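You operate a simulated robot arm through the tools that you are given. There is no shell and no other tool. Be economical: measure what you need, move in short steps, check, and stop when the job is done.

You are at the controls of a simulated robot arm. One attempt, no reset.

## Task
Seal the small drink: fit its ring in the tray first.
Fine: the ring of the same size; slide the tray out afterwards.
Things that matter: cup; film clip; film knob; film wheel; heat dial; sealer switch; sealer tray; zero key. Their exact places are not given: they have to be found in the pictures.

The check looks at the end state, three seconds after you hand in, the way a careful person would. Anything else that was tipped, shoved, dropped, spilled or broken makes it a failure. A push-on lid holds only when it is set on centred and level and pressed home; a screw cap is set on level and turned clockwise until tight.

## Robot
A 7-joint arm with a fingered hand on a trunk, on a base that drives. Base frame: it is fixed to the floor where the robot stands at the start and does not move with it; the origin is under the middle of the robot, x ahead of it, y to its left, z up; the surface under the hand at the start is at about z = 950. Lengths are in mm, angles in rad, forces in N, time in s.
With the tool pointing down near the work surface it reaches from about 360 to 840 mm from the robot's upright axis, wherever it stands. Its first joint turns from -2.007 to 2.007 rad. Places, roughly: film clip [1000, -500, 1400]; film knob [1100, -600, 1500]; film wheel [1100, -400, 1500]; heat dial [900, -300, 1000]; sealer switch [800, -300, 1000]; sealer tray [900, -500, 1000]; zero key [1000, -300, 1000]. Payload 5 kg.
The TCP is the grasp point between the finger pads, 32 mm short of the fingertips. In the tool frame z runs along the fingers and y along their closing line. Largest opening 160 mm; the body of the gripper starts 89 mm behind the TCP. The gripper is a hand of 4 fingers: y runs from the thumb to the fingers, the wrist lies at [0, 0, -267] in the tool frame.
Orientation is that of the tool frame in the base frame, as a unit quaternion [x, y, z, w]. With the fingers straight down and closing along the base's y, the tool's x points along the base's -x, its y along +y and its z along -z.

## Interface
- The arm moves only by the tool arm_command. Its argument "targets" is a list of rows, each a list of 2 entries, a list of its own where there are three numbers: the shift along the base's x, y, z in units of 20 mm (1.0 is 20 mm), then the turn, a rotation vector about the base's x, y, z in units of 8 degrees (1.0 is 8 degrees). In form: [[[dx, dy, dz], [ax, ay, az]], ...]. A call has 1 to 10 rows; each row shifts and turns the commanded pose from where the row before left it. A call with a number of a shift or a turn outside -1 to 1 is refused whole. Rows are played at 5 a second. More than 50 mm and 0.15 rad between two rows, and nothing of the call is played. A pose out of reach is approached as far as the arm can. The call stops where the force on the tool passes 80 N (or 10 N more than at its start, if that is more) or the arm is blocked; 0.2 s more then pass. In this call time passes only in rows, and 0.2 s behind the last. It gives the time, the measured TCP pose, the force on the tool (base axes), the opening and the grip force at its end, in the units of the frame above (readings bear some noise), with the torque about the TCP (base axes, N m) and any sound that the robot's microphone picked up.
- Cameras (640 x 400 px; columns grow to the right, rows downward): "scene" is now at [22, 116.7, 1732.4]; the picture's right is [-0.45, -0.89, 0.00], its down [-0.44, 0.22, -0.87] and it looks along [0.78, -0.39, -0.49] (base axes); focal length 257 px, centre (320, 200). "wrist" rides on the gripper at [80, -4, -114] in the tool frame; the picture's right is [0.05, 1.00, 0.00], its down [-0.82, 0.04, -0.58] and it looks along [-0.58, 0.03, 0.82] (tool axes); focal length 265 px, centre (320, 200).
- snapshot(camera): a new picture of that camera. The clock stands still meanwhile.
- move_column(by): slides the trunk up (or, below 0, down) by that many mm; the arm and the scene camera ride with it, the base frame stays. It gives what a move gives, with no picture.
- base_move(legs): drives the robot by 1 to 6 legs, each [ahead, turn to the left] in mm and rad, along the robot's own axes; the way and the turn of a leg run together, so that a leg with both is an arc; at most 1500 mm and 3.142 rad a leg. The arm and the cameras ride along, it lands a little off, and it stops where it bumps. It gives what a move gives.
- move_fingers(finger1, finger2, finger3, thumb_bend): sets how far each is bent, from 0 (flat) to 100 (curled in); at 30 the hand is open as for a grip, at 70 the pads meet at the TCP. One left out holds its place. A second passes; each finger stops where it meets its share of the squeeze, and holds until it gets a number again. It is the only way to open and close the hand. It gives what a move gives, with no picture; readings hold the bend of each and the force on the fingers (four entries, about 0 where the hand has none), thumb and palm.
- head_to(pan, tilt): turns the head with the scene camera to pan (to the left, within 2.705 rad either way) and tilt (down, from -0.506 to 1.204), counted from straight ahead of the robot. It gives what a move gives.
- pixel_to_xyz(camera, pixels): for up to 12 pixels [column, row] of the newest picture of that camera ("zoom" is the newest enlarged one), the place [x, y, z] in the base frame of the surface seen there, good to about 3 mm. The clock stands still meanwhile.
- inspect(camera, box): a new picture of the part [left, top, right, bottom] of that camera's present view, enlarged. The clock stands still meanwhile.
- job_done(): hands the job in; it is judged then, once.

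Go step by step. Measure first, check grasps and placings, and put right what went wrong. The budget is 80 turns and 52 pictures, counting those below and the enlarged ones. Unless the task says otherwise, let go and move clear before handing in, and close with one line.

The tools are called after "Request:" as a command line: name --argument value ..., lists and objects as JSON in quotes. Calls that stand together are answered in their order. arm_command: Moves the arm, as the interface text tells. Its arguments: {"type":"object","properties":{"targets":{"type":"array"}},"required":["targets"]} The other tools are called the same way: move_column (by) slides the trunk up or down; move_fingers (finger1, finger2, finger3, thumb_bend) moves the fingers one by one; base_move (legs) drives the base; head_to (pan, tilt) turns the head that bears the scene camera; snapshot (camera) takes a picture; pixel_to_xyz (camera, pixels) gives the place of the surface under pixels of a picture; inspect (camera, box) takes an enlarged picture of a part of a camera's view; job_done () hands the job in.

At the start:

```text
t: 0.0
eef_pos: [444.8, -314.9, 1459.6]
tcp_rot: [-0.001, 1.0, 0.0, -0.001]
contact_force: [0.2, 0.5, -0.2]
torque: [0.03, 0.01, -0.04]
gripper_width: 160.0
finger_force: 0.0
shape: jaw
bend: [30.0, 30.0, 30.0, 30.0]
finger forces: [0.0, 0.0, 0.0, 0.0, 0.0, 0.1]
trunk travel left (down, up): [-834.0, 156.0]
robot x, y, heading: [2.2, -0.0, 0.001]
head pan, tilt: [-0.469, 0.515]
```

scene: 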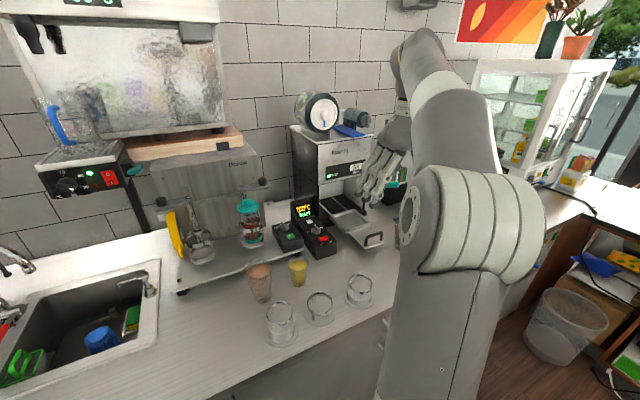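
wrist: 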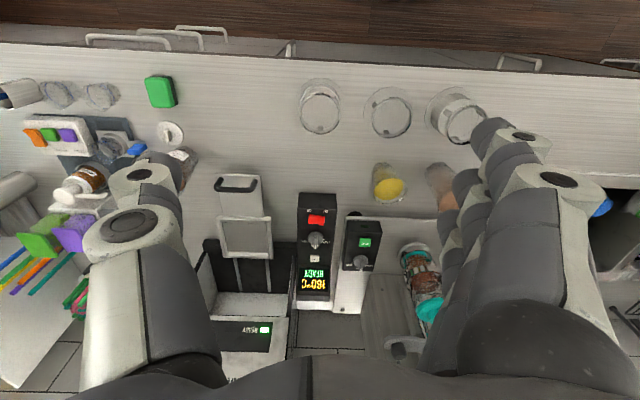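

The wrist view shows the sealer tray near (245,235), the control box near (317,240), a yellow drink at (388,188), an orange one at (440,185), and clear objects along the front. I'll enlarge these to identify cups and rings.

Request:
inspect --camera "wrist" --box '[200, 60, 500, 250]'

Request:
inspect --camera "scene" --box '[230, 80, 430, 350]'

Request:
inspect --camera "wrist" --box '[0, 60, 210, 220]'

```text
2.11 times, centred on (350, 155) of wrist
```

zoom: 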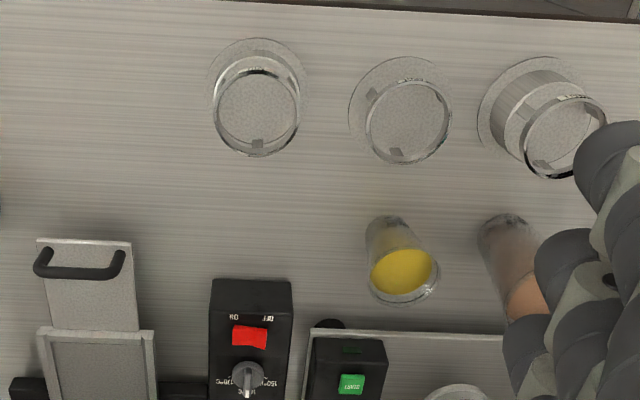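

```text
1.48 times, centred on (330, 215) of scene
```

zoom: 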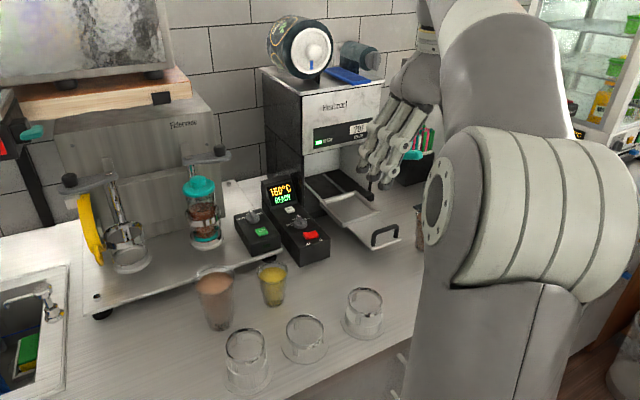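

```text
2.50 times, centred on (105, 140) of wrist
```

zoom: 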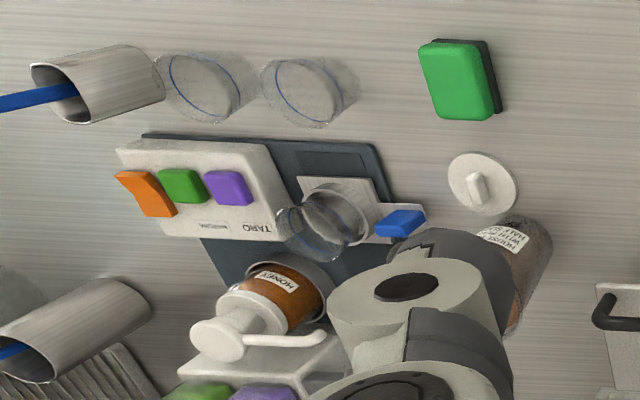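

Three clear flanged tubes of different heights look like the rings, and the yellow cup is the small drink. I'll measure their places along with the tray and controls.

Request:
snapshot --camera "wrist"

Request:
pixel_to_xyz --camera "wrist" --pixels '[[390, 186], [375, 190], [404, 190], [388, 203], [440, 188], [245, 235], [238, 184], [245, 200], [317, 218], [317, 240], [363, 243], [313, 259]]'

Request:
pixel_to_xyz --camera "wrist" --pixels '[[320, 92], [301, 112], [341, 112], [320, 132], [320, 80], [390, 118], [370, 118], [411, 115], [365, 105], [460, 125], [438, 125], [428, 115]]'

Request:
inspect --camera "wrist" --box '[280, 60, 500, 160]'

```text
46 pictures are left
```

wrist: 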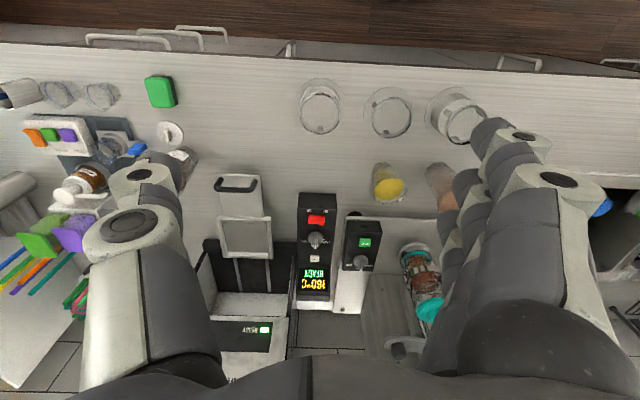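

```text
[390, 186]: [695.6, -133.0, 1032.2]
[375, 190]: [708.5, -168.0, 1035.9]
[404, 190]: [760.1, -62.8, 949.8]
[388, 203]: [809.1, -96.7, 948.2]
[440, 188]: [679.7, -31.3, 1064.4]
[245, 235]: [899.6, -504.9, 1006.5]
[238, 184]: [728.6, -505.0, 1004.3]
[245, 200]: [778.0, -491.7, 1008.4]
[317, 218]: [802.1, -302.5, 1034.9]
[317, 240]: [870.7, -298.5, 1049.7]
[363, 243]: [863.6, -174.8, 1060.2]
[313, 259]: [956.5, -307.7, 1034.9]
```

```text
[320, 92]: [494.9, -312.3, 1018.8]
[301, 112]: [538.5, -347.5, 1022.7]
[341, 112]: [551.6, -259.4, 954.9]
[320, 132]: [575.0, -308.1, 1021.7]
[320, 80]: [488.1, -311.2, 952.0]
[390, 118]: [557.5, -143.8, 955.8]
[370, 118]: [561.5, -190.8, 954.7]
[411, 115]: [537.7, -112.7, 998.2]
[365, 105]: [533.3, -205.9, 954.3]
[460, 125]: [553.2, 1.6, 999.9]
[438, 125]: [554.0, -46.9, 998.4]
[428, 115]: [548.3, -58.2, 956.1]
```

```text
2.91 times, centred on (390, 110) of wrist
```

zoom: 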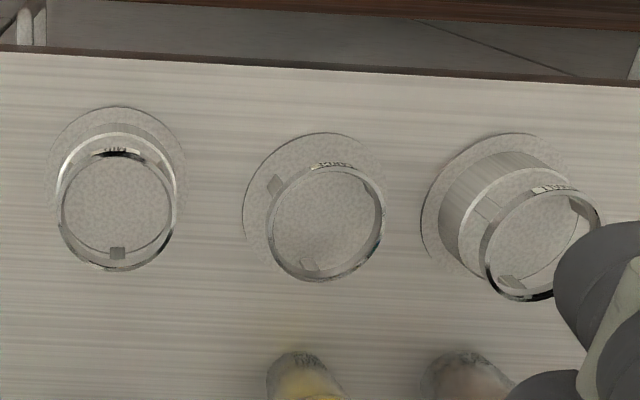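

The rings carry labels on their rims; I'll enlarge those labels further.

Request:
inspect --camera "wrist" --box '[365, 85, 425, 145]'

Request:
inspect --camera "wrist" --box '[290, 75, 350, 135]'

Request:
inspect --camera "scene" --box '[240, 250, 390, 350]'

```text
6.67 times, centred on (395, 115) of wrist
```

zoom: 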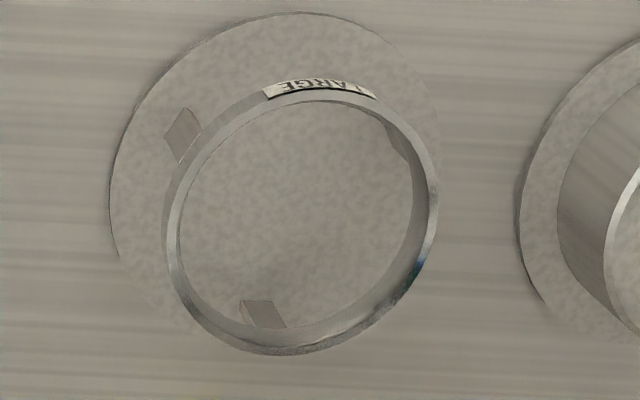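

```text
6.67 times, centred on (320, 105) of wrist
```

zoom: 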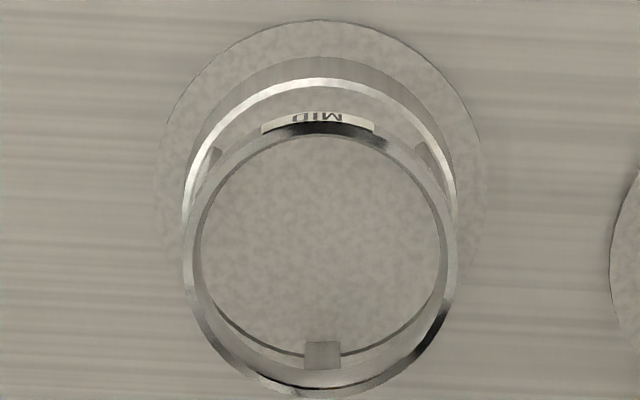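

```text
4.00 times, centred on (315, 300) of scene
```

zoom: 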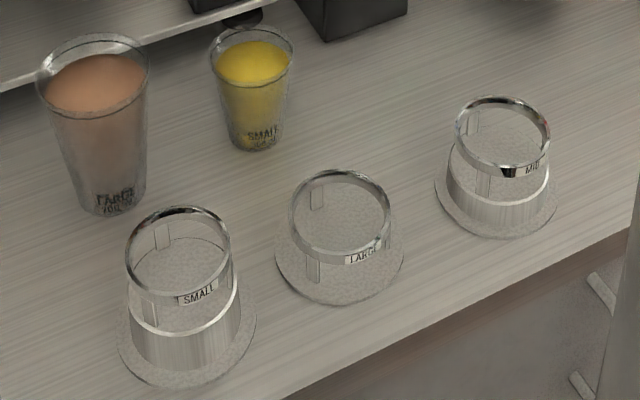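

The rings are labelled: SMALL is the tallest, at y≈-15, then LARGE and MID, and the yellow cup is SMALL. I need to shift the base to about (100,-300), so I'll check what stands around it on the floor.

Request:
pixel_to_xyz --camera "scene" --pixels '[[565, 340], [530, 350], [510, 330], [490, 385], [400, 320], [600, 240], [130, 60], [20, 40], [190, 20], [250, 378], [590, 300], [540, 250]]'

Request:
head_to --pan -1.3 --tilt 0.8

Request:
snapshot --camera "scene"

```text
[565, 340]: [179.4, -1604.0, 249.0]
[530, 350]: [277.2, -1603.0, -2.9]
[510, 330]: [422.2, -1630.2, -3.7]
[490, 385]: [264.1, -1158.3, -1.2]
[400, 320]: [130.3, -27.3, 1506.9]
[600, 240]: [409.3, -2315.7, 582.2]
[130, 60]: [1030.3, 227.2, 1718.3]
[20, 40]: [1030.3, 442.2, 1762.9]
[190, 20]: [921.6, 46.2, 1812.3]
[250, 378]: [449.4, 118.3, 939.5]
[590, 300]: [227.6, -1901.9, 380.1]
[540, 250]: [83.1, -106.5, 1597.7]
```

```text
t: 1.1
eef_pos: [445.8, -315.1, 1458.1]
tcp_rot: [0.0, 1.0, 0.0, 0.0]
contact_force: [0.6, -0.5, 0.7]
torque: [-0.01, 0.02, 0.01]
gripper_width: 159.9
finger_force: 0.1
shape: jaw
bend: [30.0, 30.0, 30.0, 30.0]
finger forces: [0.0, 0.0, 0.0, 0.0, 0.0, 0.0]
trunk travel left (down, up): [-834.0, 156.0]
robot x, y, heading: [1.3, 0.0, 0.001]
head pan, tilt: [-1.3, 0.799]
```

```text
41 pictures are left
```

scene: 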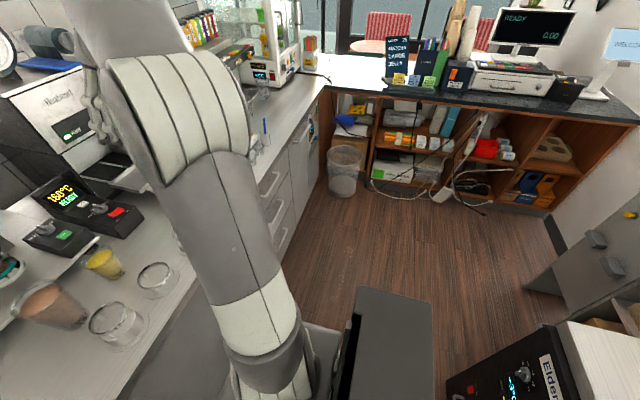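

The floor to the right is clear. I'll check where the machine behind and the grey box are.

Request:
pixel_to_xyz --camera "scene" --pixels '[[530, 380], [600, 360], [560, 330], [390, 300], [365, 290], [430, 300], [280, 240], [300, 270], [450, 385]]'

```text
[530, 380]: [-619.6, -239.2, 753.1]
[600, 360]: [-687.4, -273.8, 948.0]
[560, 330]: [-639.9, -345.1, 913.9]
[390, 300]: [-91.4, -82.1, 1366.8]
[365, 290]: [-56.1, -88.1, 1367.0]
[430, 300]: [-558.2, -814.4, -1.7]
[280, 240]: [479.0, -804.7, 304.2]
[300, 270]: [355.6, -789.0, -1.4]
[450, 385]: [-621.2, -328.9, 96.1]
```

The surroundings are clear enough, with the machine behind at x<-620. I'll turn right, drive about 365 mm and turn back.

Request:
base_move --legs '[[0, -1.405], [365, 0], [0, 1.405]]'

Request:
head_to --pan -0.2 --tilt 0.75

Request:
snapshot --camera "scene"

```text
t: 10.4
eef_pos: [496.9, -684.2, 1458.3]
tcp_rot: [0.01, 1.0, 0.0, 0.0]
contact_force: [-0.8, 0.6, -0.1]
torque: [-0.05, -0.01, 0.02]
gripper_width: 159.9
finger_force: 0.1
shape: jaw
bend: [30.0, 30.0, 30.0, 30.0]
finger forces: [0.0, 0.0, 0.1, 0.0, 0.0, 0.0]
trunk travel left (down, up): [-834.0, 156.0]
robot x, y, heading: [62.0, -360.7, -0.022]
head pan, tilt: [-1.3, 0.799]
```

```text
t: 11.7
eef_pos: [497.1, -684.4, 1459.3]
tcp_rot: [0.009, 1.0, -0.001, 0.001]
contact_force: [0.2, -0.4, 0.4]
torque: [0.0, 0.01, -0.02]
gripper_width: 159.7
finger_force: 0.0
shape: jaw
bend: [30.0, 30.0, 30.0, 30.0]
finger forces: [0.0, 0.0, 0.1, 0.1, 0.0, 0.1]
trunk travel left (down, up): [-834.0, 156.0]
robot x, y, heading: [58.7, -361.2, -0.022]
head pan, tilt: [-0.201, 0.75]
```

```text
40 pictures are left
```

scene: 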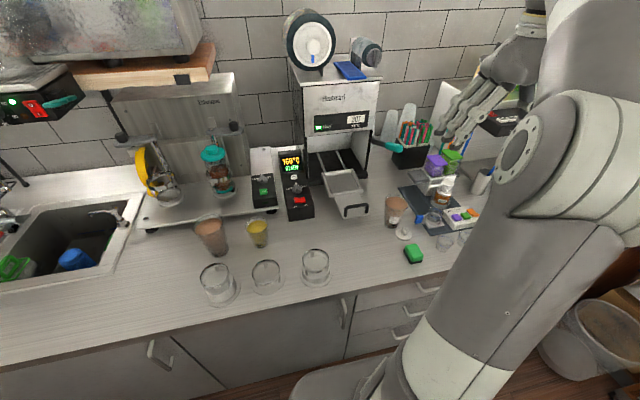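

The view is now clear. I'll enlarge the sealer with its tray, and the drinks with the rings, and measure them.

Request:
inspect --camera "scene" --box '[255, 0, 405, 220]'

Request:
inspect --camera "scene" --box '[270, 130, 390, 230]'

Request:
pixel_to_xyz --camera "zoom" --pixels '[[270, 220], [480, 215], [310, 345], [520, 325], [400, 270], [400, 230], [375, 270], [430, 270], [400, 310], [330, 270], [480, 270], [455, 410]]'

```text
1.82 times, centred on (330, 110) of scene
```

zoom: 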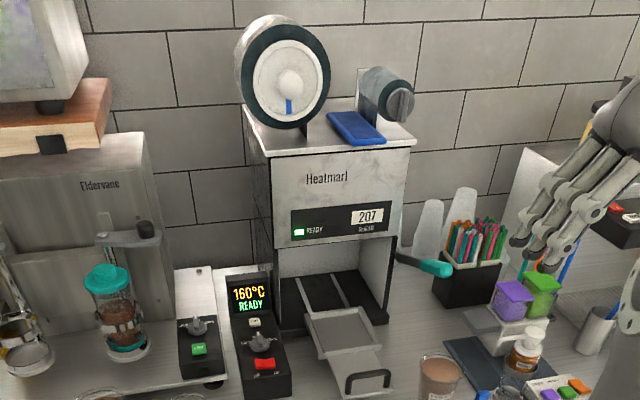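

```text
4.00 times, centred on (330, 180) of scene
```

zoom: 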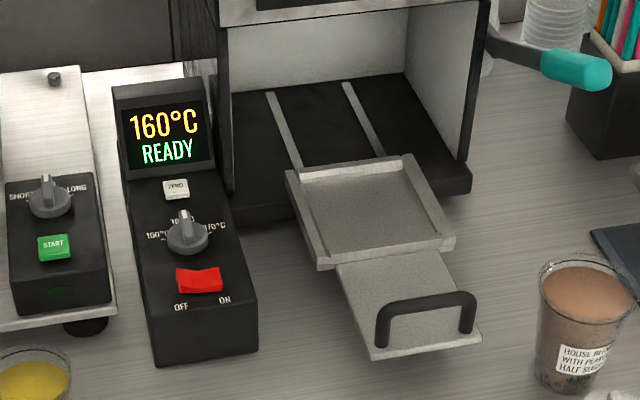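

```text
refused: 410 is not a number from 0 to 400
```

The tray sits out on rails, the machine reads READY at 160 °C, and there is a teal-handled lever on the sealer's right. I'll measure the tray, lever and handle.

Request:
pixel_to_xyz --camera "zoom" --pixels '[[295, 180], [405, 160], [325, 262], [450, 243], [370, 210], [370, 175], [330, 215], [415, 205], [425, 302], [385, 345], [465, 325], [400, 335]]'

Request:
pixel_to_xyz --camera "zoom" --pixels '[[580, 70], [550, 62], [505, 45], [282, 130], [362, 118], [200, 282], [190, 230], [176, 188], [230, 180], [465, 170], [460, 60], [390, 110]]'

Request:
pixel_to_xyz --camera "scene" --pixels '[[215, 265], [201, 272], [234, 272], [217, 283], [220, 305], [258, 222], [248, 228], [268, 228], [258, 233], [258, 246], [210, 298], [210, 225]]'

Request:
inspect --camera "scene" --box '[180, 200, 300, 320]'

```text
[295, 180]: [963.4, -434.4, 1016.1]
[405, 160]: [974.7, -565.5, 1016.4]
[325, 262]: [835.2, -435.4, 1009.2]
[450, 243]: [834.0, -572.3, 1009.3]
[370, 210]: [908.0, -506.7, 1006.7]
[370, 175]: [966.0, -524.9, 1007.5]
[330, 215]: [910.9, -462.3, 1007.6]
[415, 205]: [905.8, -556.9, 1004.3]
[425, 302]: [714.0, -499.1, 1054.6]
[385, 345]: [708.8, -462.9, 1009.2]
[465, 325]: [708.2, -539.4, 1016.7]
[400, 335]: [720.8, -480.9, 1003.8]
```

```text
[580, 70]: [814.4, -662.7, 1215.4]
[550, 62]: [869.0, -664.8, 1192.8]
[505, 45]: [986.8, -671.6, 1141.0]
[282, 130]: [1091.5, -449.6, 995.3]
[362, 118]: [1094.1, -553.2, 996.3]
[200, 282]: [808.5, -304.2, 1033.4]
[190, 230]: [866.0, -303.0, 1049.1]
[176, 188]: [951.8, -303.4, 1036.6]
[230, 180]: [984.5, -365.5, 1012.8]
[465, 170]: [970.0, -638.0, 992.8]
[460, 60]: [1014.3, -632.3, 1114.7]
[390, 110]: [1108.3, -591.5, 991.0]
```

```text
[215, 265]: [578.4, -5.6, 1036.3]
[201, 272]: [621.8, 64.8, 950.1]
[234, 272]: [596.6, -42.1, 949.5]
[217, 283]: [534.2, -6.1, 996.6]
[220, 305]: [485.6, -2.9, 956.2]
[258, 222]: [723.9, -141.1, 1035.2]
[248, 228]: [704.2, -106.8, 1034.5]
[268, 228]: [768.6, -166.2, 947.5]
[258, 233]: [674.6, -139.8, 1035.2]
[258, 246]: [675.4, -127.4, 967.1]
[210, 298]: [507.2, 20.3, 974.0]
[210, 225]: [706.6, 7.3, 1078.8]
```

```text
3.33 times, centred on (240, 260) of scene
```

zoom: 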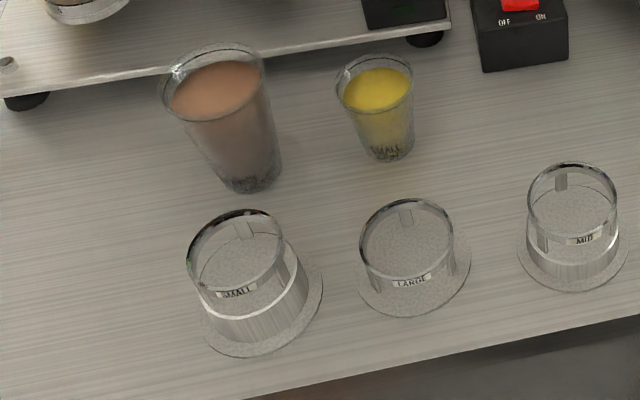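

Tray recess centre is about (905,-502), with its floor at z≈1007. SMALL ring is about (535,-5) and the small cup about (700,-138). The tray is slightly out of reach, so I'll check the gap between base and counter.

Request:
pixel_to_xyz --camera "scene" --pixels '[[335, 372], [320, 380], [360, 365], [300, 390], [250, 380], [200, 390], [210, 330], [400, 330]]'

Request:
pixel_to_xyz --camera "zoom" --pixels '[[238, 212], [190, 248], [284, 255], [235, 290], [225, 355], [320, 295], [240, 235], [245, 318], [205, 315], [305, 280], [230, 280], [415, 310]]'

```text
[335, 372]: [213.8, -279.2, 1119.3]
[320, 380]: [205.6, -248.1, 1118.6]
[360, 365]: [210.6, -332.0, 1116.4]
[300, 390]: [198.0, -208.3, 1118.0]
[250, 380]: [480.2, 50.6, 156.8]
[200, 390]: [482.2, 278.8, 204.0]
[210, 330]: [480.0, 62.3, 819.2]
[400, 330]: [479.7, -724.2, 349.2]
```

```text
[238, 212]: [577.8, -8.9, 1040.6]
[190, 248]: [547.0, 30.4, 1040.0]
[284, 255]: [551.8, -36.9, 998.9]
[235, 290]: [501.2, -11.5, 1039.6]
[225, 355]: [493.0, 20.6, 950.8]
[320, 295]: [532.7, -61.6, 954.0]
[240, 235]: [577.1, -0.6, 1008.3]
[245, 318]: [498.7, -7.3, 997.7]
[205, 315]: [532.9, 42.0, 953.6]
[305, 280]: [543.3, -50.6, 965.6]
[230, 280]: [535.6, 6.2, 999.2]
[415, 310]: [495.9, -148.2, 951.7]
```

The shoulder stands 150 mm ahead of the axis and the cabinets are at x=480, so 60 mm forward is safe. After that I'll look at the tray from the wrist camera to get accurate edges.

Request:
base_move --legs '[[60, 0]]'

Request:
move_fingers --finger1 38 --finger2 38 --finger3 38 --thumb_bend 38

Request:
snapshot --camera "wrist"

```text
t: 12.7
eef_pos: [558.0, -686.0, 1458.3]
tcp_rot: [0.01, 1.0, 0.0, -0.001]
contact_force: [0.0, -0.1, -0.4]
torque: [0.01, 0.07, -0.01]
gripper_width: 159.7
finger_force: 0.1
shape: jaw
bend: [30.0, 30.0, 30.0, 30.0]
finger forces: [0.0, 0.0, 0.1, 0.0, 0.0, 0.0]
trunk travel left (down, up): [-834.0, 156.0]
robot x, y, heading: [113.5, -364.6, -0.023]
head pan, tilt: [-0.201, 0.75]
```

```text
t: 13.7
eef_pos: [556.2, -684.7, 1457.5]
tcp_rot: [0.009, 1.0, 0.0, 0.0]
contact_force: [-0.5, 0.0, 0.8]
torque: [-0.01, 0.01, -0.03]
gripper_width: 140.2
finger_force: 0.0
shape: fingers
bend: [38.0, 38.0, 38.0, 38.0]
finger forces: [0.0, 0.0, 0.0, 0.1, 0.0, 0.0]
trunk travel left (down, up): [-834.0, 156.0]
robot x, y, heading: [115.9, -363.1, -0.02]
head pan, tilt: [-0.201, 0.75]
```

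```text
36 pictures are left
```

wrist: 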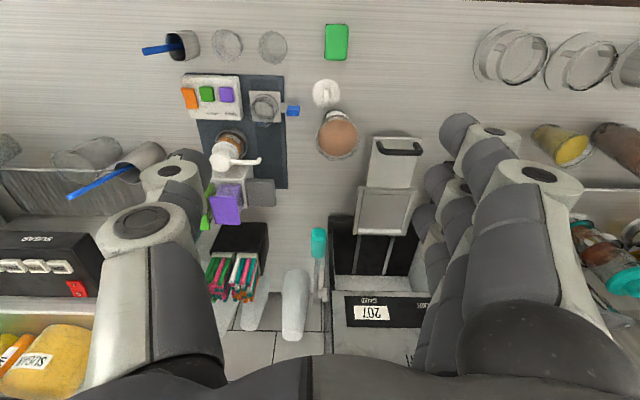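

Fingers at bend 38 give 140 mm of opening. I'll move the hand over the SMALL ring at (539,-9), coming down to z≈1200.

Request:
arm_command --targets '[[[-0.025, 1, -0.38], [0, 0, 0]], [[-0.025, 1, -0.38], [0, 0, 0]], [[-0.025, 1, -0.38], [0, 0, 0]], [[-0.025, 1, -0.38], [0, 0, 0]], [[-0.025, 1, -0.38], [0, 0, 0]], [[-0.025, 1, -0.38], [0, 0, 0]], [[-0.025, 1, -0.38], [0, 0, 0]], [[-0.025, 1, -0.38], [0, 0, 0]], [[-0.025, 1, -0.38], [0, 0, 0]], [[-0.025, 1, -0.38], [0, 0, 0]]]'

Request:
arm_command --targets '[[[-0.025, 1, -0.38], [0, 0, 0]], [[-0.025, 1, -0.38], [0, 0, 0]], [[-0.025, 1, -0.38], [0, 0, 0]], [[-0.025, 1, -0.38], [0, 0, 0]], [[-0.025, 1, -0.38], [0, 0, 0]], [[-0.025, 1, -0.38], [0, 0, 0]], [[-0.025, 1, -0.38], [0, 0, 0]], [[-0.025, 1, -0.38], [0, 0, 0]], [[-0.025, 1, -0.38], [0, 0, 0]], [[-0.025, 1, -0.38], [0, 0, 0]]]'

Request:
arm_command --targets '[[[-0.025, 1, -0.38], [0, 0, 0]], [[-0.025, 1, -0.38], [0, 0, 0]], [[-0.025, 1, -0.38], [0, 0, 0]], [[-0.025, 1, -0.38], [0, 0, 0]], [[-0.025, 1, -0.38], [0, 0, 0]], [[-0.025, 1, -0.38], [0, 0, 0]], [[-0.025, 1, -0.38], [0, 0, 0]], [[-0.025, 1, -0.38], [0, 0, 0]], [[-0.025, 1, -0.38], [0, 0, 0]], [[-0.025, 1, -0.38], [0, 0, 0]]]'

Request:
snapshot --camera "wrist"

```text
t: 15.9
eef_pos: [552.4, -484.4, 1382.3]
tcp_rot: [0.01, 1.0, 0.0, 0.0]
contact_force: [0.9, 0.3, 0.1]
torque: [-0.03, 0.03, 0.04]
gripper_width: 139.9
finger_force: 0.0
shape: fingers
bend: [38.0, 38.0, 38.0, 38.0]
finger forces: [0.1, 0.0, 0.0, 0.0, 0.0, 0.1]
trunk travel left (down, up): [-834.0, 156.0]
robot x, y, heading: [120.2, -361.9, -0.013]
head pan, tilt: [-0.201, 0.75]
```

```text
t: 18.1
eef_pos: [548.5, -282.0, 1306.1]
tcp_rot: [0.009, 1.0, 0.0, 0.0]
contact_force: [0.0, 0.0, -0.7]
torque: [-0.01, -0.02, 0.01]
gripper_width: 139.9
finger_force: 0.1
shape: fingers
bend: [38.0, 38.0, 38.0, 38.0]
finger forces: [0.1, 0.0, 0.0, 0.0, 0.0, 0.0]
trunk travel left (down, up): [-834.0, 156.0]
robot x, y, heading: [116.8, -360.0, -0.018]
head pan, tilt: [-0.201, 0.75]
```

```text
t: 20.3
eef_pos: [540.7, -83.9, 1231.5]
tcp_rot: [0.009, 1.0, 0.0, -0.001]
contact_force: [0.2, -0.4, -0.4]
torque: [-0.05, -0.01, 0.0]
gripper_width: 140.0
finger_force: 0.1
shape: fingers
bend: [38.0, 38.0, 38.0, 38.0]
finger forces: [0.1, 0.1, 0.1, 0.1, 0.0, 0.0]
trunk travel left (down, up): [-834.0, 156.0]
robot x, y, heading: [112.2, -363.8, -0.019]
head pan, tilt: [-0.201, 0.75]
```

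```text
35 pictures are left
```

wrist: 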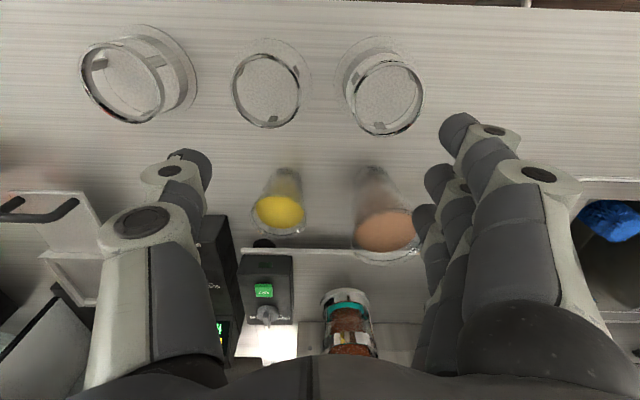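

The SMALL ring is at (385,95). I'll measure points on its rim and flange.

Request:
pixel_to_xyz --camera "wrist" --pixels '[[387, 62], [388, 132], [355, 97], [421, 97], [354, 85], [420, 85], [385, 134], [341, 75], [375, 38], [408, 60]]'

Request:
inspect --camera "wrist" --box '[320, 20, 440, 150]'

Request:
pixel_to_xyz --camera "zoom" --pixels '[[320, 140], [320, 345], [225, 240], [420, 240], [250, 160], [390, 160], [270, 45], [180, 140], [100, 160], [200, 60], [410, 120], [250, 320]]'

```text
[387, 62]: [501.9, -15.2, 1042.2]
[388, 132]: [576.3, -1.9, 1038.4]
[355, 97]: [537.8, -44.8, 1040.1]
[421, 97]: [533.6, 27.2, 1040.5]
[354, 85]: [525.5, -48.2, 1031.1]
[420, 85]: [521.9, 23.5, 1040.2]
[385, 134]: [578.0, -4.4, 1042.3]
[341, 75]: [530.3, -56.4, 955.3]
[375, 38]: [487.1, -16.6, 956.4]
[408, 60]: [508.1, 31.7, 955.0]
```

```text
3.08 times, centred on (380, 85) of wrist
```

zoom: 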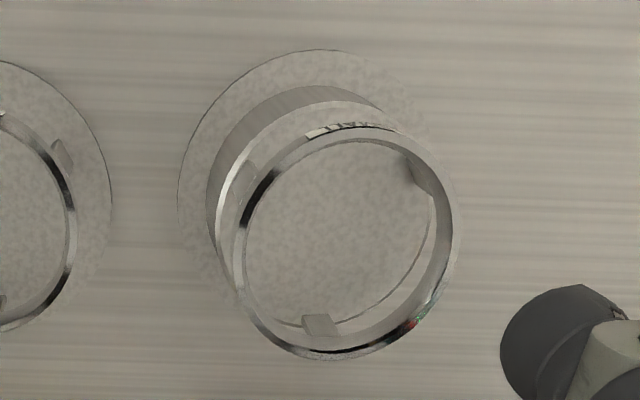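

```text
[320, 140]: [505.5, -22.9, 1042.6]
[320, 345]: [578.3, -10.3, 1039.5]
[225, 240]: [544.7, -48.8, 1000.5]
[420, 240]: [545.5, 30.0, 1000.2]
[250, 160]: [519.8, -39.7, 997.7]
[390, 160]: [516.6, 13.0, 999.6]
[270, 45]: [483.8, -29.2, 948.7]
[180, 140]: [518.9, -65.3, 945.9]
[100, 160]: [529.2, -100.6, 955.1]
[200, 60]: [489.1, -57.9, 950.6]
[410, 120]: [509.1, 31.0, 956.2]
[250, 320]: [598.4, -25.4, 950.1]
```

The SMALL collar is centred at (540,-9) with radius 37.5 and its top at z=1042. I'll centre over it and come down to z≈1080.

Request:
arm_command --targets '[[[0, 0.94, 0], [0, 0, 0]], [[0, 0.94, 0], [0, 0, 0]], [[0, 0.94, 0], [0, 0, 0]], [[0, 0.93, 0], [0, 0, 0]], [[0, 0, -1], [0, 0, 0]], [[0, 0, -1], [0, 0, 0]], [[0, 0, -1], [0, 0, 0]], [[0, 0, -1], [0, 0, 0]], [[0, 0, -1], [0, 0, 0]], [[0, 0, -1], [0, 0, 0]]]'

Request:
snapshot --camera "wrist"

Request:
inspect --camera "scene" --box '[120, 120, 340, 340]'

```text
t: 22.5
eef_pos: [543.5, -12.1, 1110.4]
tcp_rot: [0.009, 1.0, 0.0, 0.0]
contact_force: [0.1, 0.4, -1.0]
torque: [-0.02, 0.01, 0.05]
gripper_width: 140.2
finger_force: 0.1
shape: fingers
bend: [38.0, 38.0, 38.0, 38.0]
finger forces: [0.0, 0.0, 0.0, 0.1, 0.0, 0.1]
trunk travel left (down, up): [-834.0, 156.0]
robot x, y, heading: [117.6, -363.6, -0.022]
head pan, tilt: [-0.201, 0.75]
```

```text
33 pictures are left
```

wrist: 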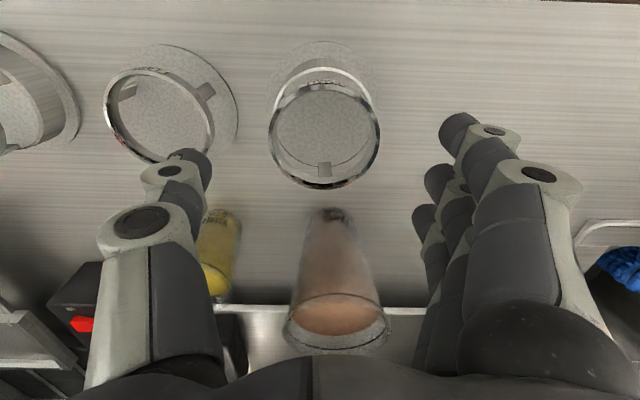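

```text
1.82 times, centred on (230, 230) of scene
```

zoom: 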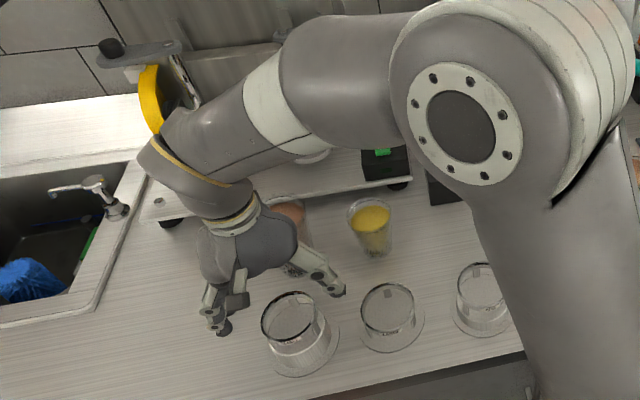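

The ring at (323,135) is nearly below the TCP. I'll trim by (-4,+3) and descend to z≈1012.

Request:
arm_command --targets '[[[-0.2, 0.15, -0.98], [0, 0, 0]], [[0, 0, -0.98], [0, 0, 0]], [[0, 0, -0.98], [0, 0, 0]], [[0, 0, -0.98], [0, 0, 0]], [[0, 0, -0.98], [0, 0, 0]]]'

Request:
move_fingers --finger1 50 --finger2 50 --finger3 50 --thumb_bend 50

Request:
snapshot --camera "wrist"

```text
t: 23.7
eef_pos: [536.6, -5.7, 1012.9]
tcp_rot: [0.01, 1.0, 0.0, 0.001]
contact_force: [-0.7, -0.1, -1.2]
torque: [0.01, 0.05, 0.03]
gripper_width: 140.3
finger_force: 0.1
shape: fingers
bend: [38.0, 38.0, 38.0, 38.0]
finger forces: [0.0, 0.1, 0.1, 0.0, 0.0, 0.0]
trunk travel left (down, up): [-834.0, 156.0]
robot x, y, heading: [121.5, -357.0, -0.021]
head pan, tilt: [-0.201, 0.75]
```

```text
t: 24.7
eef_pos: [538.0, -6.9, 1013.5]
tcp_rot: [0.01, 1.0, 0.0, 0.0]
contact_force: [0.0, -0.8, -1.1]
torque: [-0.04, 0.01, 0.01]
gripper_width: 94.1
finger_force: 1.2
shape: fingers
bend: [50.0, 49.0, 50.0, 49.0]
finger forces: [0.0, 0.8, 0.0, 0.0, 1.7, 0.0]
trunk travel left (down, up): [-834.0, 156.0]
robot x, y, heading: [117.9, -362.4, -0.022]
head pan, tilt: [-0.201, 0.75]
```

```text
31 pictures are left
```

wrist: 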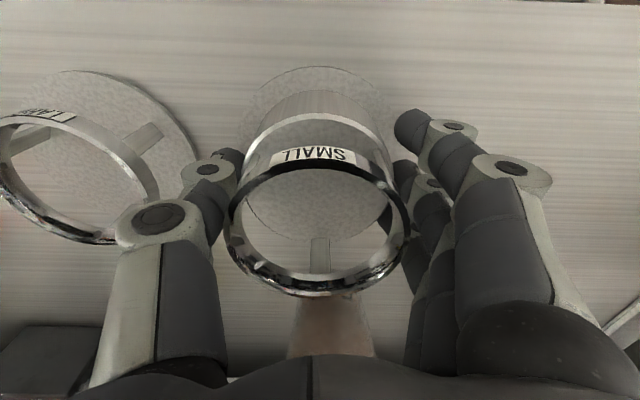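

The middle finger and thumb just touch the ring at bend 49. I'll squeeze and lift a little as a test.

Request:
move_fingers --finger1 62 --finger2 62 --finger3 62 --thumb_bend 62

Request:
arm_command --targets '[[[0, 0, 0.5], [0, 0, 0]], [[0, 0, 1], [0, 0, 0]], [[0, 0, 1], [0, 0, 0]]]'

Request:
snapshot --camera "wrist"

```text
t: 25.7
eef_pos: [537.8, -5.3, 1012.9]
tcp_rot: [0.01, 1.0, 0.0, 0.0]
contact_force: [0.9, -1.3, 0.8]
torque: [0.0, 0.02, 0.01]
gripper_width: 80.0
finger_force: 21.0
shape: fingers
bend: [56.0, 50.0, 55.0, 55.0]
finger forces: [5.3, 8.0, 6.7, 0.0, 20.6, 0.1]
trunk travel left (down, up): [-834.0, 156.0]
robot x, y, heading: [117.1, -361.4, -0.018]
head pan, tilt: [-0.201, 0.75]
```

```text
t: 26.5
eef_pos: [538.0, -6.8, 1064.7]
tcp_rot: [0.009, 1.0, 0.0, 0.001]
contact_force: [-0.3, 0.3, -4.1]
torque: [0.04, -0.03, 0.01]
gripper_width: 80.0
finger_force: 20.1
shape: fingers
bend: [56.0, 50.0, 55.0, 55.0]
finger forces: [5.3, 8.0, 6.6, 0.1, 20.4, 0.0]
trunk travel left (down, up): [-834.0, 156.0]
robot x, y, heading: [117.6, -360.2, -0.019]
head pan, tilt: [-0.201, 0.75]
```

```text
30 pictures are left
```

wrist: 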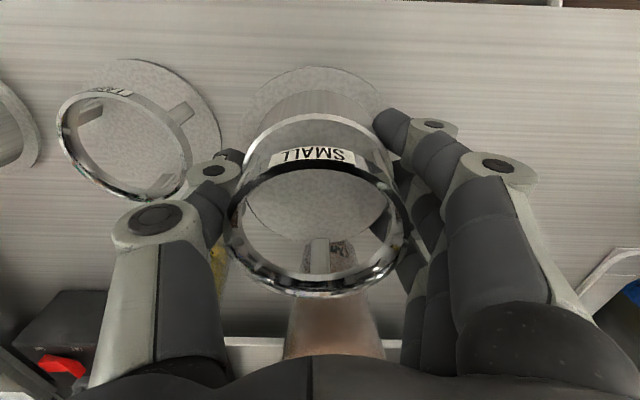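

The ring is lifted, with about 4 N of load. I'll measure where its collar sits relative to the TCP.

Request:
pixel_to_xyz --camera "wrist" --pixels '[[320, 164], [300, 292], [340, 290], [231, 230], [409, 235], [318, 70], [246, 115], [390, 110], [320, 116], [255, 175], [385, 175]]'

```text
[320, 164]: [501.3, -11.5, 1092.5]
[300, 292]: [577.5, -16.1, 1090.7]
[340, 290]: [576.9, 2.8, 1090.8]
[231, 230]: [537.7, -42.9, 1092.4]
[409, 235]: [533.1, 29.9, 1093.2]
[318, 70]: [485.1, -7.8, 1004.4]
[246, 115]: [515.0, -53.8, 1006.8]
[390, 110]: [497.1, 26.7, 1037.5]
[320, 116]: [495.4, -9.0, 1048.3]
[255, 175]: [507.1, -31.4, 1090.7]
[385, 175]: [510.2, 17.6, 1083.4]
```

The ring centre coincides with the TCP to about 1 mm, and its base is about 63 mm below it. I'll lift to 1200 and travel toward the tray.

Request:
arm_command --targets '[[[0, 0, 0.97], [0, 0, 0]], [[0, 0, 0.97], [0, 0, 0]], [[0, 0, 0.97], [0, 0, 0]], [[0, 0, 0.97], [0, 0, 0]], [[0, 0, 0.97], [0, 0, 0]], [[0, 0, 0.97], [0, 0, 0]], [[0, 0, 0.97], [0, 0, 0]], [[0.734, -0.99, 0], [0, 0, 0]], [[0.734, -0.99, 0], [0, 0, 0]], [[0.734, -0.99, 0], [0, 0, 0]]]'

Request:
arm_command --targets '[[[0.734, -0.99, 0], [0, 0, 0]], [[0.734, -0.99, 0], [0, 0, 0]], [[0.734, -0.99, 0], [0, 0, 0]], [[0.734, -0.99, 0], [0, 0, 0]], [[0.734, -0.99, 0], [0, 0, 0]], [[0.734, -0.99, 0], [0, 0, 0]], [[0.734, -0.99, 0], [0, 0, 0]], [[0.734, -0.99, 0], [0, 0, 0]], [[0.734, -0.99, 0], [0, 0, 0]], [[0.734, -0.99, 0], [0, 0, 0]]]'

Request:
arm_command --targets '[[[0.734, -0.99, 0], [0, 0, 0]], [[0.734, -0.99, 0], [0, 0, 0]], [[0.734, -0.99, 0], [0, 0, 0]], [[0.734, -0.99, 0], [0, 0, 0]], [[0.734, -0.99, 0], [0, 0, 0]], [[0.734, -0.99, 0], [0, 0, 0]], [[0.734, -0.99, 0], [0, 0, 0]], [[0.734, -0.99, 0], [0, 0, 0]]]'

Request:
snapshot --camera "wrist"

Request:
snapshot --camera "scene"

```text
t: 28.7
eef_pos: [583.8, -66.0, 1199.8]
tcp_rot: [0.009, 1.0, 0.0, 0.0]
contact_force: [-0.9, 0.2, -2.9]
torque: [0.01, 0.04, 0.02]
gripper_width: 79.8
finger_force: 20.7
shape: fingers
bend: [56.0, 50.0, 55.0, 55.0]
finger forces: [5.6, 8.1, 7.0, 0.0, 20.5, 0.0]
trunk travel left (down, up): [-834.0, 156.0]
robot x, y, heading: [118.6, -362.2, -0.018]
head pan, tilt: [-0.201, 0.75]
```

```text
t: 30.9
eef_pos: [729.1, -263.8, 1199.0]
tcp_rot: [0.01, 1.0, -0.001, 0.0]
contact_force: [0.3, -1.0, -3.3]
torque: [0.03, 0.03, -0.02]
gripper_width: 79.7
finger_force: 20.6
shape: fingers
bend: [57.0, 50.0, 55.0, 55.0]
finger forces: [5.7, 8.1, 7.1, 0.0, 20.4, 0.0]
trunk travel left (down, up): [-834.0, 156.0]
robot x, y, heading: [119.1, -364.8, -0.016]
head pan, tilt: [-0.201, 0.75]
```

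```text
t: 32.7
eef_pos: [848.3, -421.3, 1196.1]
tcp_rot: [0.01, 1.0, -0.001, -0.001]
contact_force: [0.5, -0.3, -3.6]
torque: [0.03, 0.02, 0.01]
gripper_width: 79.9
finger_force: 20.5
shape: fingers
bend: [57.0, 50.0, 55.0, 55.0]
finger forces: [5.8, 8.2, 7.1, 0.0, 20.3, 0.0]
trunk travel left (down, up): [-834.0, 156.0]
robot x, y, heading: [119.9, -364.7, -0.022]
head pan, tilt: [-0.201, 0.75]
```

```text
29 pictures are left
```

wrist: 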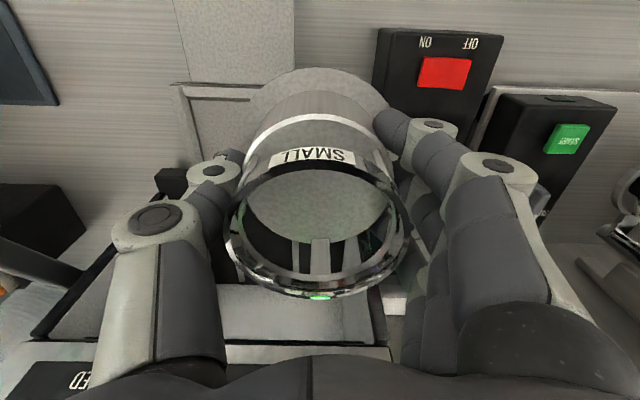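

```text
28 pictures are left
```

scene: 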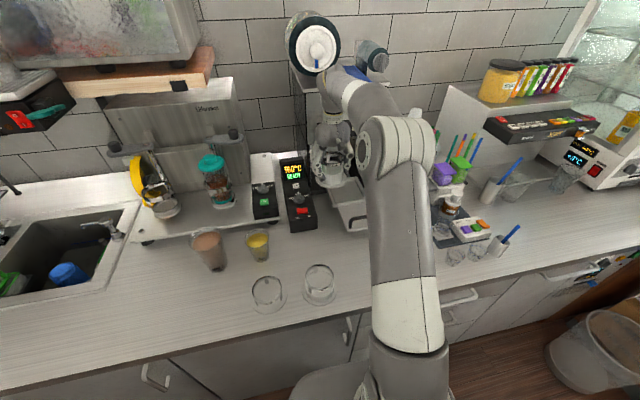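

I can see the tray's near lip around row 90 and its left lip around column 185. I'll measure those and the hood.

Request:
pixel_to_xyz --camera "wrist" --pixels '[[180, 88], [190, 105], [220, 95], [240, 88], [220, 90], [195, 140], [190, 125], [300, 330], [150, 350], [205, 120], [215, 110], [240, 340]]'

Request:
inspect --camera "wrist" --box '[160, 60, 280, 180]'

```text
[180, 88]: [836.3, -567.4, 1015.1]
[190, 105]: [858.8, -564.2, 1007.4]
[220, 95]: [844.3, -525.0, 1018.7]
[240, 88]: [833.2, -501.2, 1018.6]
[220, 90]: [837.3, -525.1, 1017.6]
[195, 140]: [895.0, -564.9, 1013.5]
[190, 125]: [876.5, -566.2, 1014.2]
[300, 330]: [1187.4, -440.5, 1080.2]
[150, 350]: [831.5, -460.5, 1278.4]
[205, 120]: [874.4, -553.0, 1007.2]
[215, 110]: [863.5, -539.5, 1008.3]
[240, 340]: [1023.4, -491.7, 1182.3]
```

```text
3.33 times, centred on (220, 120) of wrist
```

zoom: 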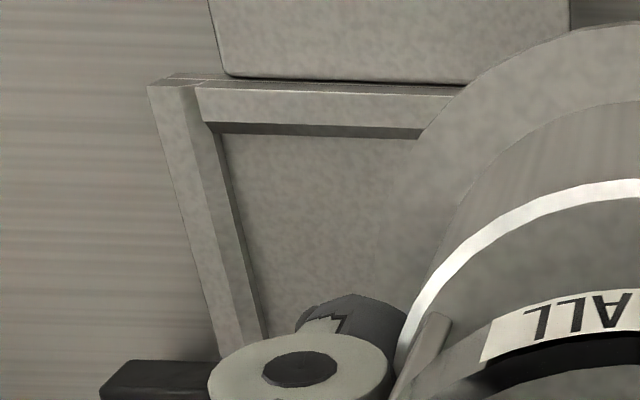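

The recess looks only slightly larger than the flange, so I need its inner edges precisely.

Request:
pixel_to_xyz --camera "zoom" --pixels '[[155, 90], [178, 90], [205, 126], [224, 138], [250, 240], [238, 240], [195, 240], [300, 85], [300, 92], [300, 120], [300, 136], [300, 145]]'

Request:
inspect --camera "scene" --box '[290, 120, 390, 240]'

```text
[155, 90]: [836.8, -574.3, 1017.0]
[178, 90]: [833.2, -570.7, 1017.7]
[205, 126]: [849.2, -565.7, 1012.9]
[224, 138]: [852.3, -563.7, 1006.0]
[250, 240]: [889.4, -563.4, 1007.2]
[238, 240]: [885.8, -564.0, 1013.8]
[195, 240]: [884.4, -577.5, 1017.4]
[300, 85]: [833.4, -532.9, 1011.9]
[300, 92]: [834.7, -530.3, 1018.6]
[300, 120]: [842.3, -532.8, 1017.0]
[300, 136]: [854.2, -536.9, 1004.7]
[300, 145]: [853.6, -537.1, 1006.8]
```

```text
3.33 times, centred on (340, 180) of scene
```

zoom: 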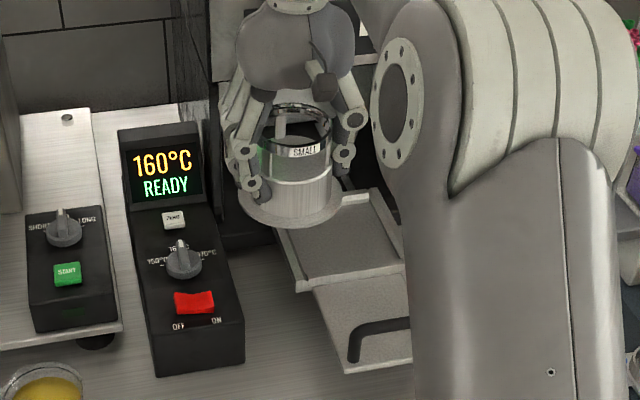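

I'll measure the opposite lips from this enlarged scene view, with both cameras in the same frame now.

Request:
pixel_to_xyz --camera "zoom" --pixels '[[278, 236], [290, 260], [301, 288], [296, 255], [304, 276], [330, 278], [400, 262], [365, 196], [375, 194], [355, 202], [378, 205], [395, 245]]'

Request:
pixel_to_xyz --camera "wrist" --pixels '[[250, 105], [380, 100], [315, 72], [318, 165], [300, 292], [340, 290], [231, 230], [408, 235], [178, 88], [183, 100], [188, 120], [240, 86]]'

```text
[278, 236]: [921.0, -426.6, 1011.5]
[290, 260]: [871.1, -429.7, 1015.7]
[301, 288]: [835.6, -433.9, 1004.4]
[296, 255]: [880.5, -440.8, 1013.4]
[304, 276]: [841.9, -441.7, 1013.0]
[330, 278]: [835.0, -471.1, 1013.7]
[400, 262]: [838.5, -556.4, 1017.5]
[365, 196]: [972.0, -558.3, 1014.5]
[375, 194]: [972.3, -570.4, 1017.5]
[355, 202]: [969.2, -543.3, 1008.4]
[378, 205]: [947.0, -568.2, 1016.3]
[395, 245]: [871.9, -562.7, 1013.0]
```

```text
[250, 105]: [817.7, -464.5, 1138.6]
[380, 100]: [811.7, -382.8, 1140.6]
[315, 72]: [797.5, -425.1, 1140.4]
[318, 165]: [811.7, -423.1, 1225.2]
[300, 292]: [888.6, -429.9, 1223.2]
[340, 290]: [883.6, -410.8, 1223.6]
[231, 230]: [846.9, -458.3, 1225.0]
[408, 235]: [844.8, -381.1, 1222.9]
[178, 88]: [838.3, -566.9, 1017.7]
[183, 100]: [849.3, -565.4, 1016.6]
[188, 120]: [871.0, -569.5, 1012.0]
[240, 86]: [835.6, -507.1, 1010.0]
```

Inner recess spans about x 847–969 and y −564 to −441, so the centre is ≈(908,−502.5) and the flange has about 6 mm of clearance each side. I'll move by (+59,−81.5) and descend to just above the lip.

Request:
arm_command --targets '[[[0.59, -0.815, 0], [0, 0, 0]], [[0.59, -0.815, 0], [0, 0, 0]], [[0.59, -0.815, 0], [0, 0, 0]], [[0.59, -0.815, 0], [0, 0, 0]], [[0.59, -0.815, 0], [0, 0, 0]], [[0, 0, -0.95], [0, 0, 0]], [[0, 0, -0.95], [0, 0, 0]], [[0, 0, -0.95], [0, 0, 0]], [[0, 0, -0.95], [0, 0, 0]], [[0, 0, -0.95], [0, 0, 0]]]'

Request:
inspect --camera "wrist" --box '[160, 20, 480, 220]'

Request:
inspect --camera "scene" --box '[270, 100, 400, 230]'

```text
t: 34.9
eef_pos: [905.9, -502.8, 1100.7]
tcp_rot: [0.009, 1.0, 0.0, -0.002]
contact_force: [2.1, 0.0, -3.4]
torque: [0.05, 0.07, 0.02]
gripper_width: 79.5
finger_force: 20.3
shape: fingers
bend: [57.0, 50.0, 55.0, 55.0]
finger forces: [5.7, 8.1, 7.4, 0.0, 20.2, 0.0]
trunk travel left (down, up): [-834.0, 156.0]
robot x, y, heading: [121.9, -362.4, -0.023]
head pan, tilt: [-0.201, 0.75]
```

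```text
2.00 times, centred on (320, 120) of wrist
```

zoom: 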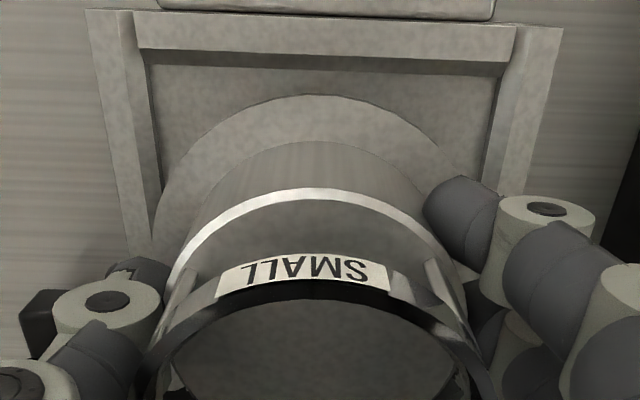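

```text
3.08 times, centred on (335, 165) of scene
```

zoom: 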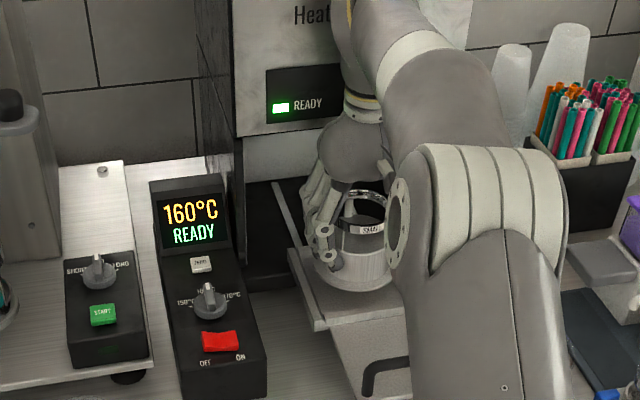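

Centred in y to within about 1 mm; I'll add +2 mm in x and lower the last 30 mm.

Request:
arm_command --targets '[[[0.1, 0, -0.7], [0, 0, 0]], [[0, 0, -0.4], [0, 0, 0]], [[0, 0, -0.3], [0, 0, 0]]]'

Request:
inspect --camera "wrist" --box '[160, 20, 480, 220]'

```text
t: 35.7
eef_pos: [908.0, -504.1, 1075.5]
tcp_rot: [0.01, 1.0, -0.001, -0.001]
contact_force: [-0.2, 0.3, -3.5]
torque: [0.01, 0.03, 0.03]
gripper_width: 79.4
finger_force: 21.0
shape: fingers
bend: [57.0, 50.0, 55.0, 55.0]
finger forces: [5.7, 8.1, 7.3, 0.1, 20.0, 0.0]
trunk travel left (down, up): [-834.0, 156.0]
robot x, y, heading: [115.2, -362.0, -0.02]
head pan, tilt: [-0.201, 0.75]
```

```text
2.00 times, centred on (320, 120) of wrist
```

zoom: 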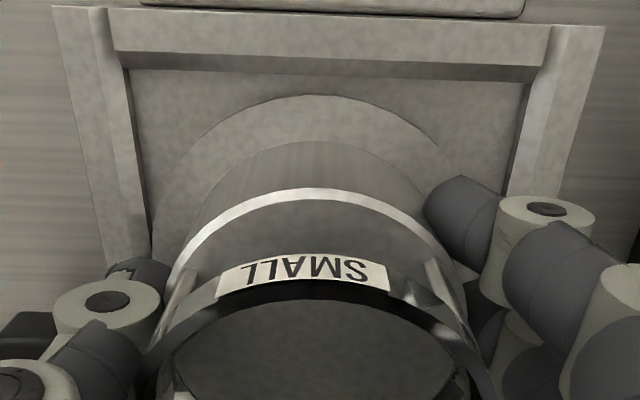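

The flange is inside the recess outline with even gaps. I'll lower in small steps until contact.

Request:
arm_command --targets '[[[0, 0.05, -0.1], [0, 0, 0]], [[0, 0, -0.1], [0, 0, 0]], [[0, 0, -0.1], [0, 0, 0]]]'

```text
t: 36.5
eef_pos: [907.8, -503.8, 1071.4]
tcp_rot: [0.009, 1.0, -0.001, 0.001]
contact_force: [1.2, 0.1, 4.3]
torque: [0.0, -0.02, -0.01]
gripper_width: 79.6
finger_force: 21.8
shape: fingers
bend: [57.0, 50.0, 55.0, 55.0]
finger forces: [6.2, 8.4, 7.7, 0.1, 20.8, 0.0]
trunk travel left (down, up): [-834.0, 156.0]
robot x, y, heading: [118.7, -360.4, -0.021]
head pan, tilt: [-0.201, 0.75]
```

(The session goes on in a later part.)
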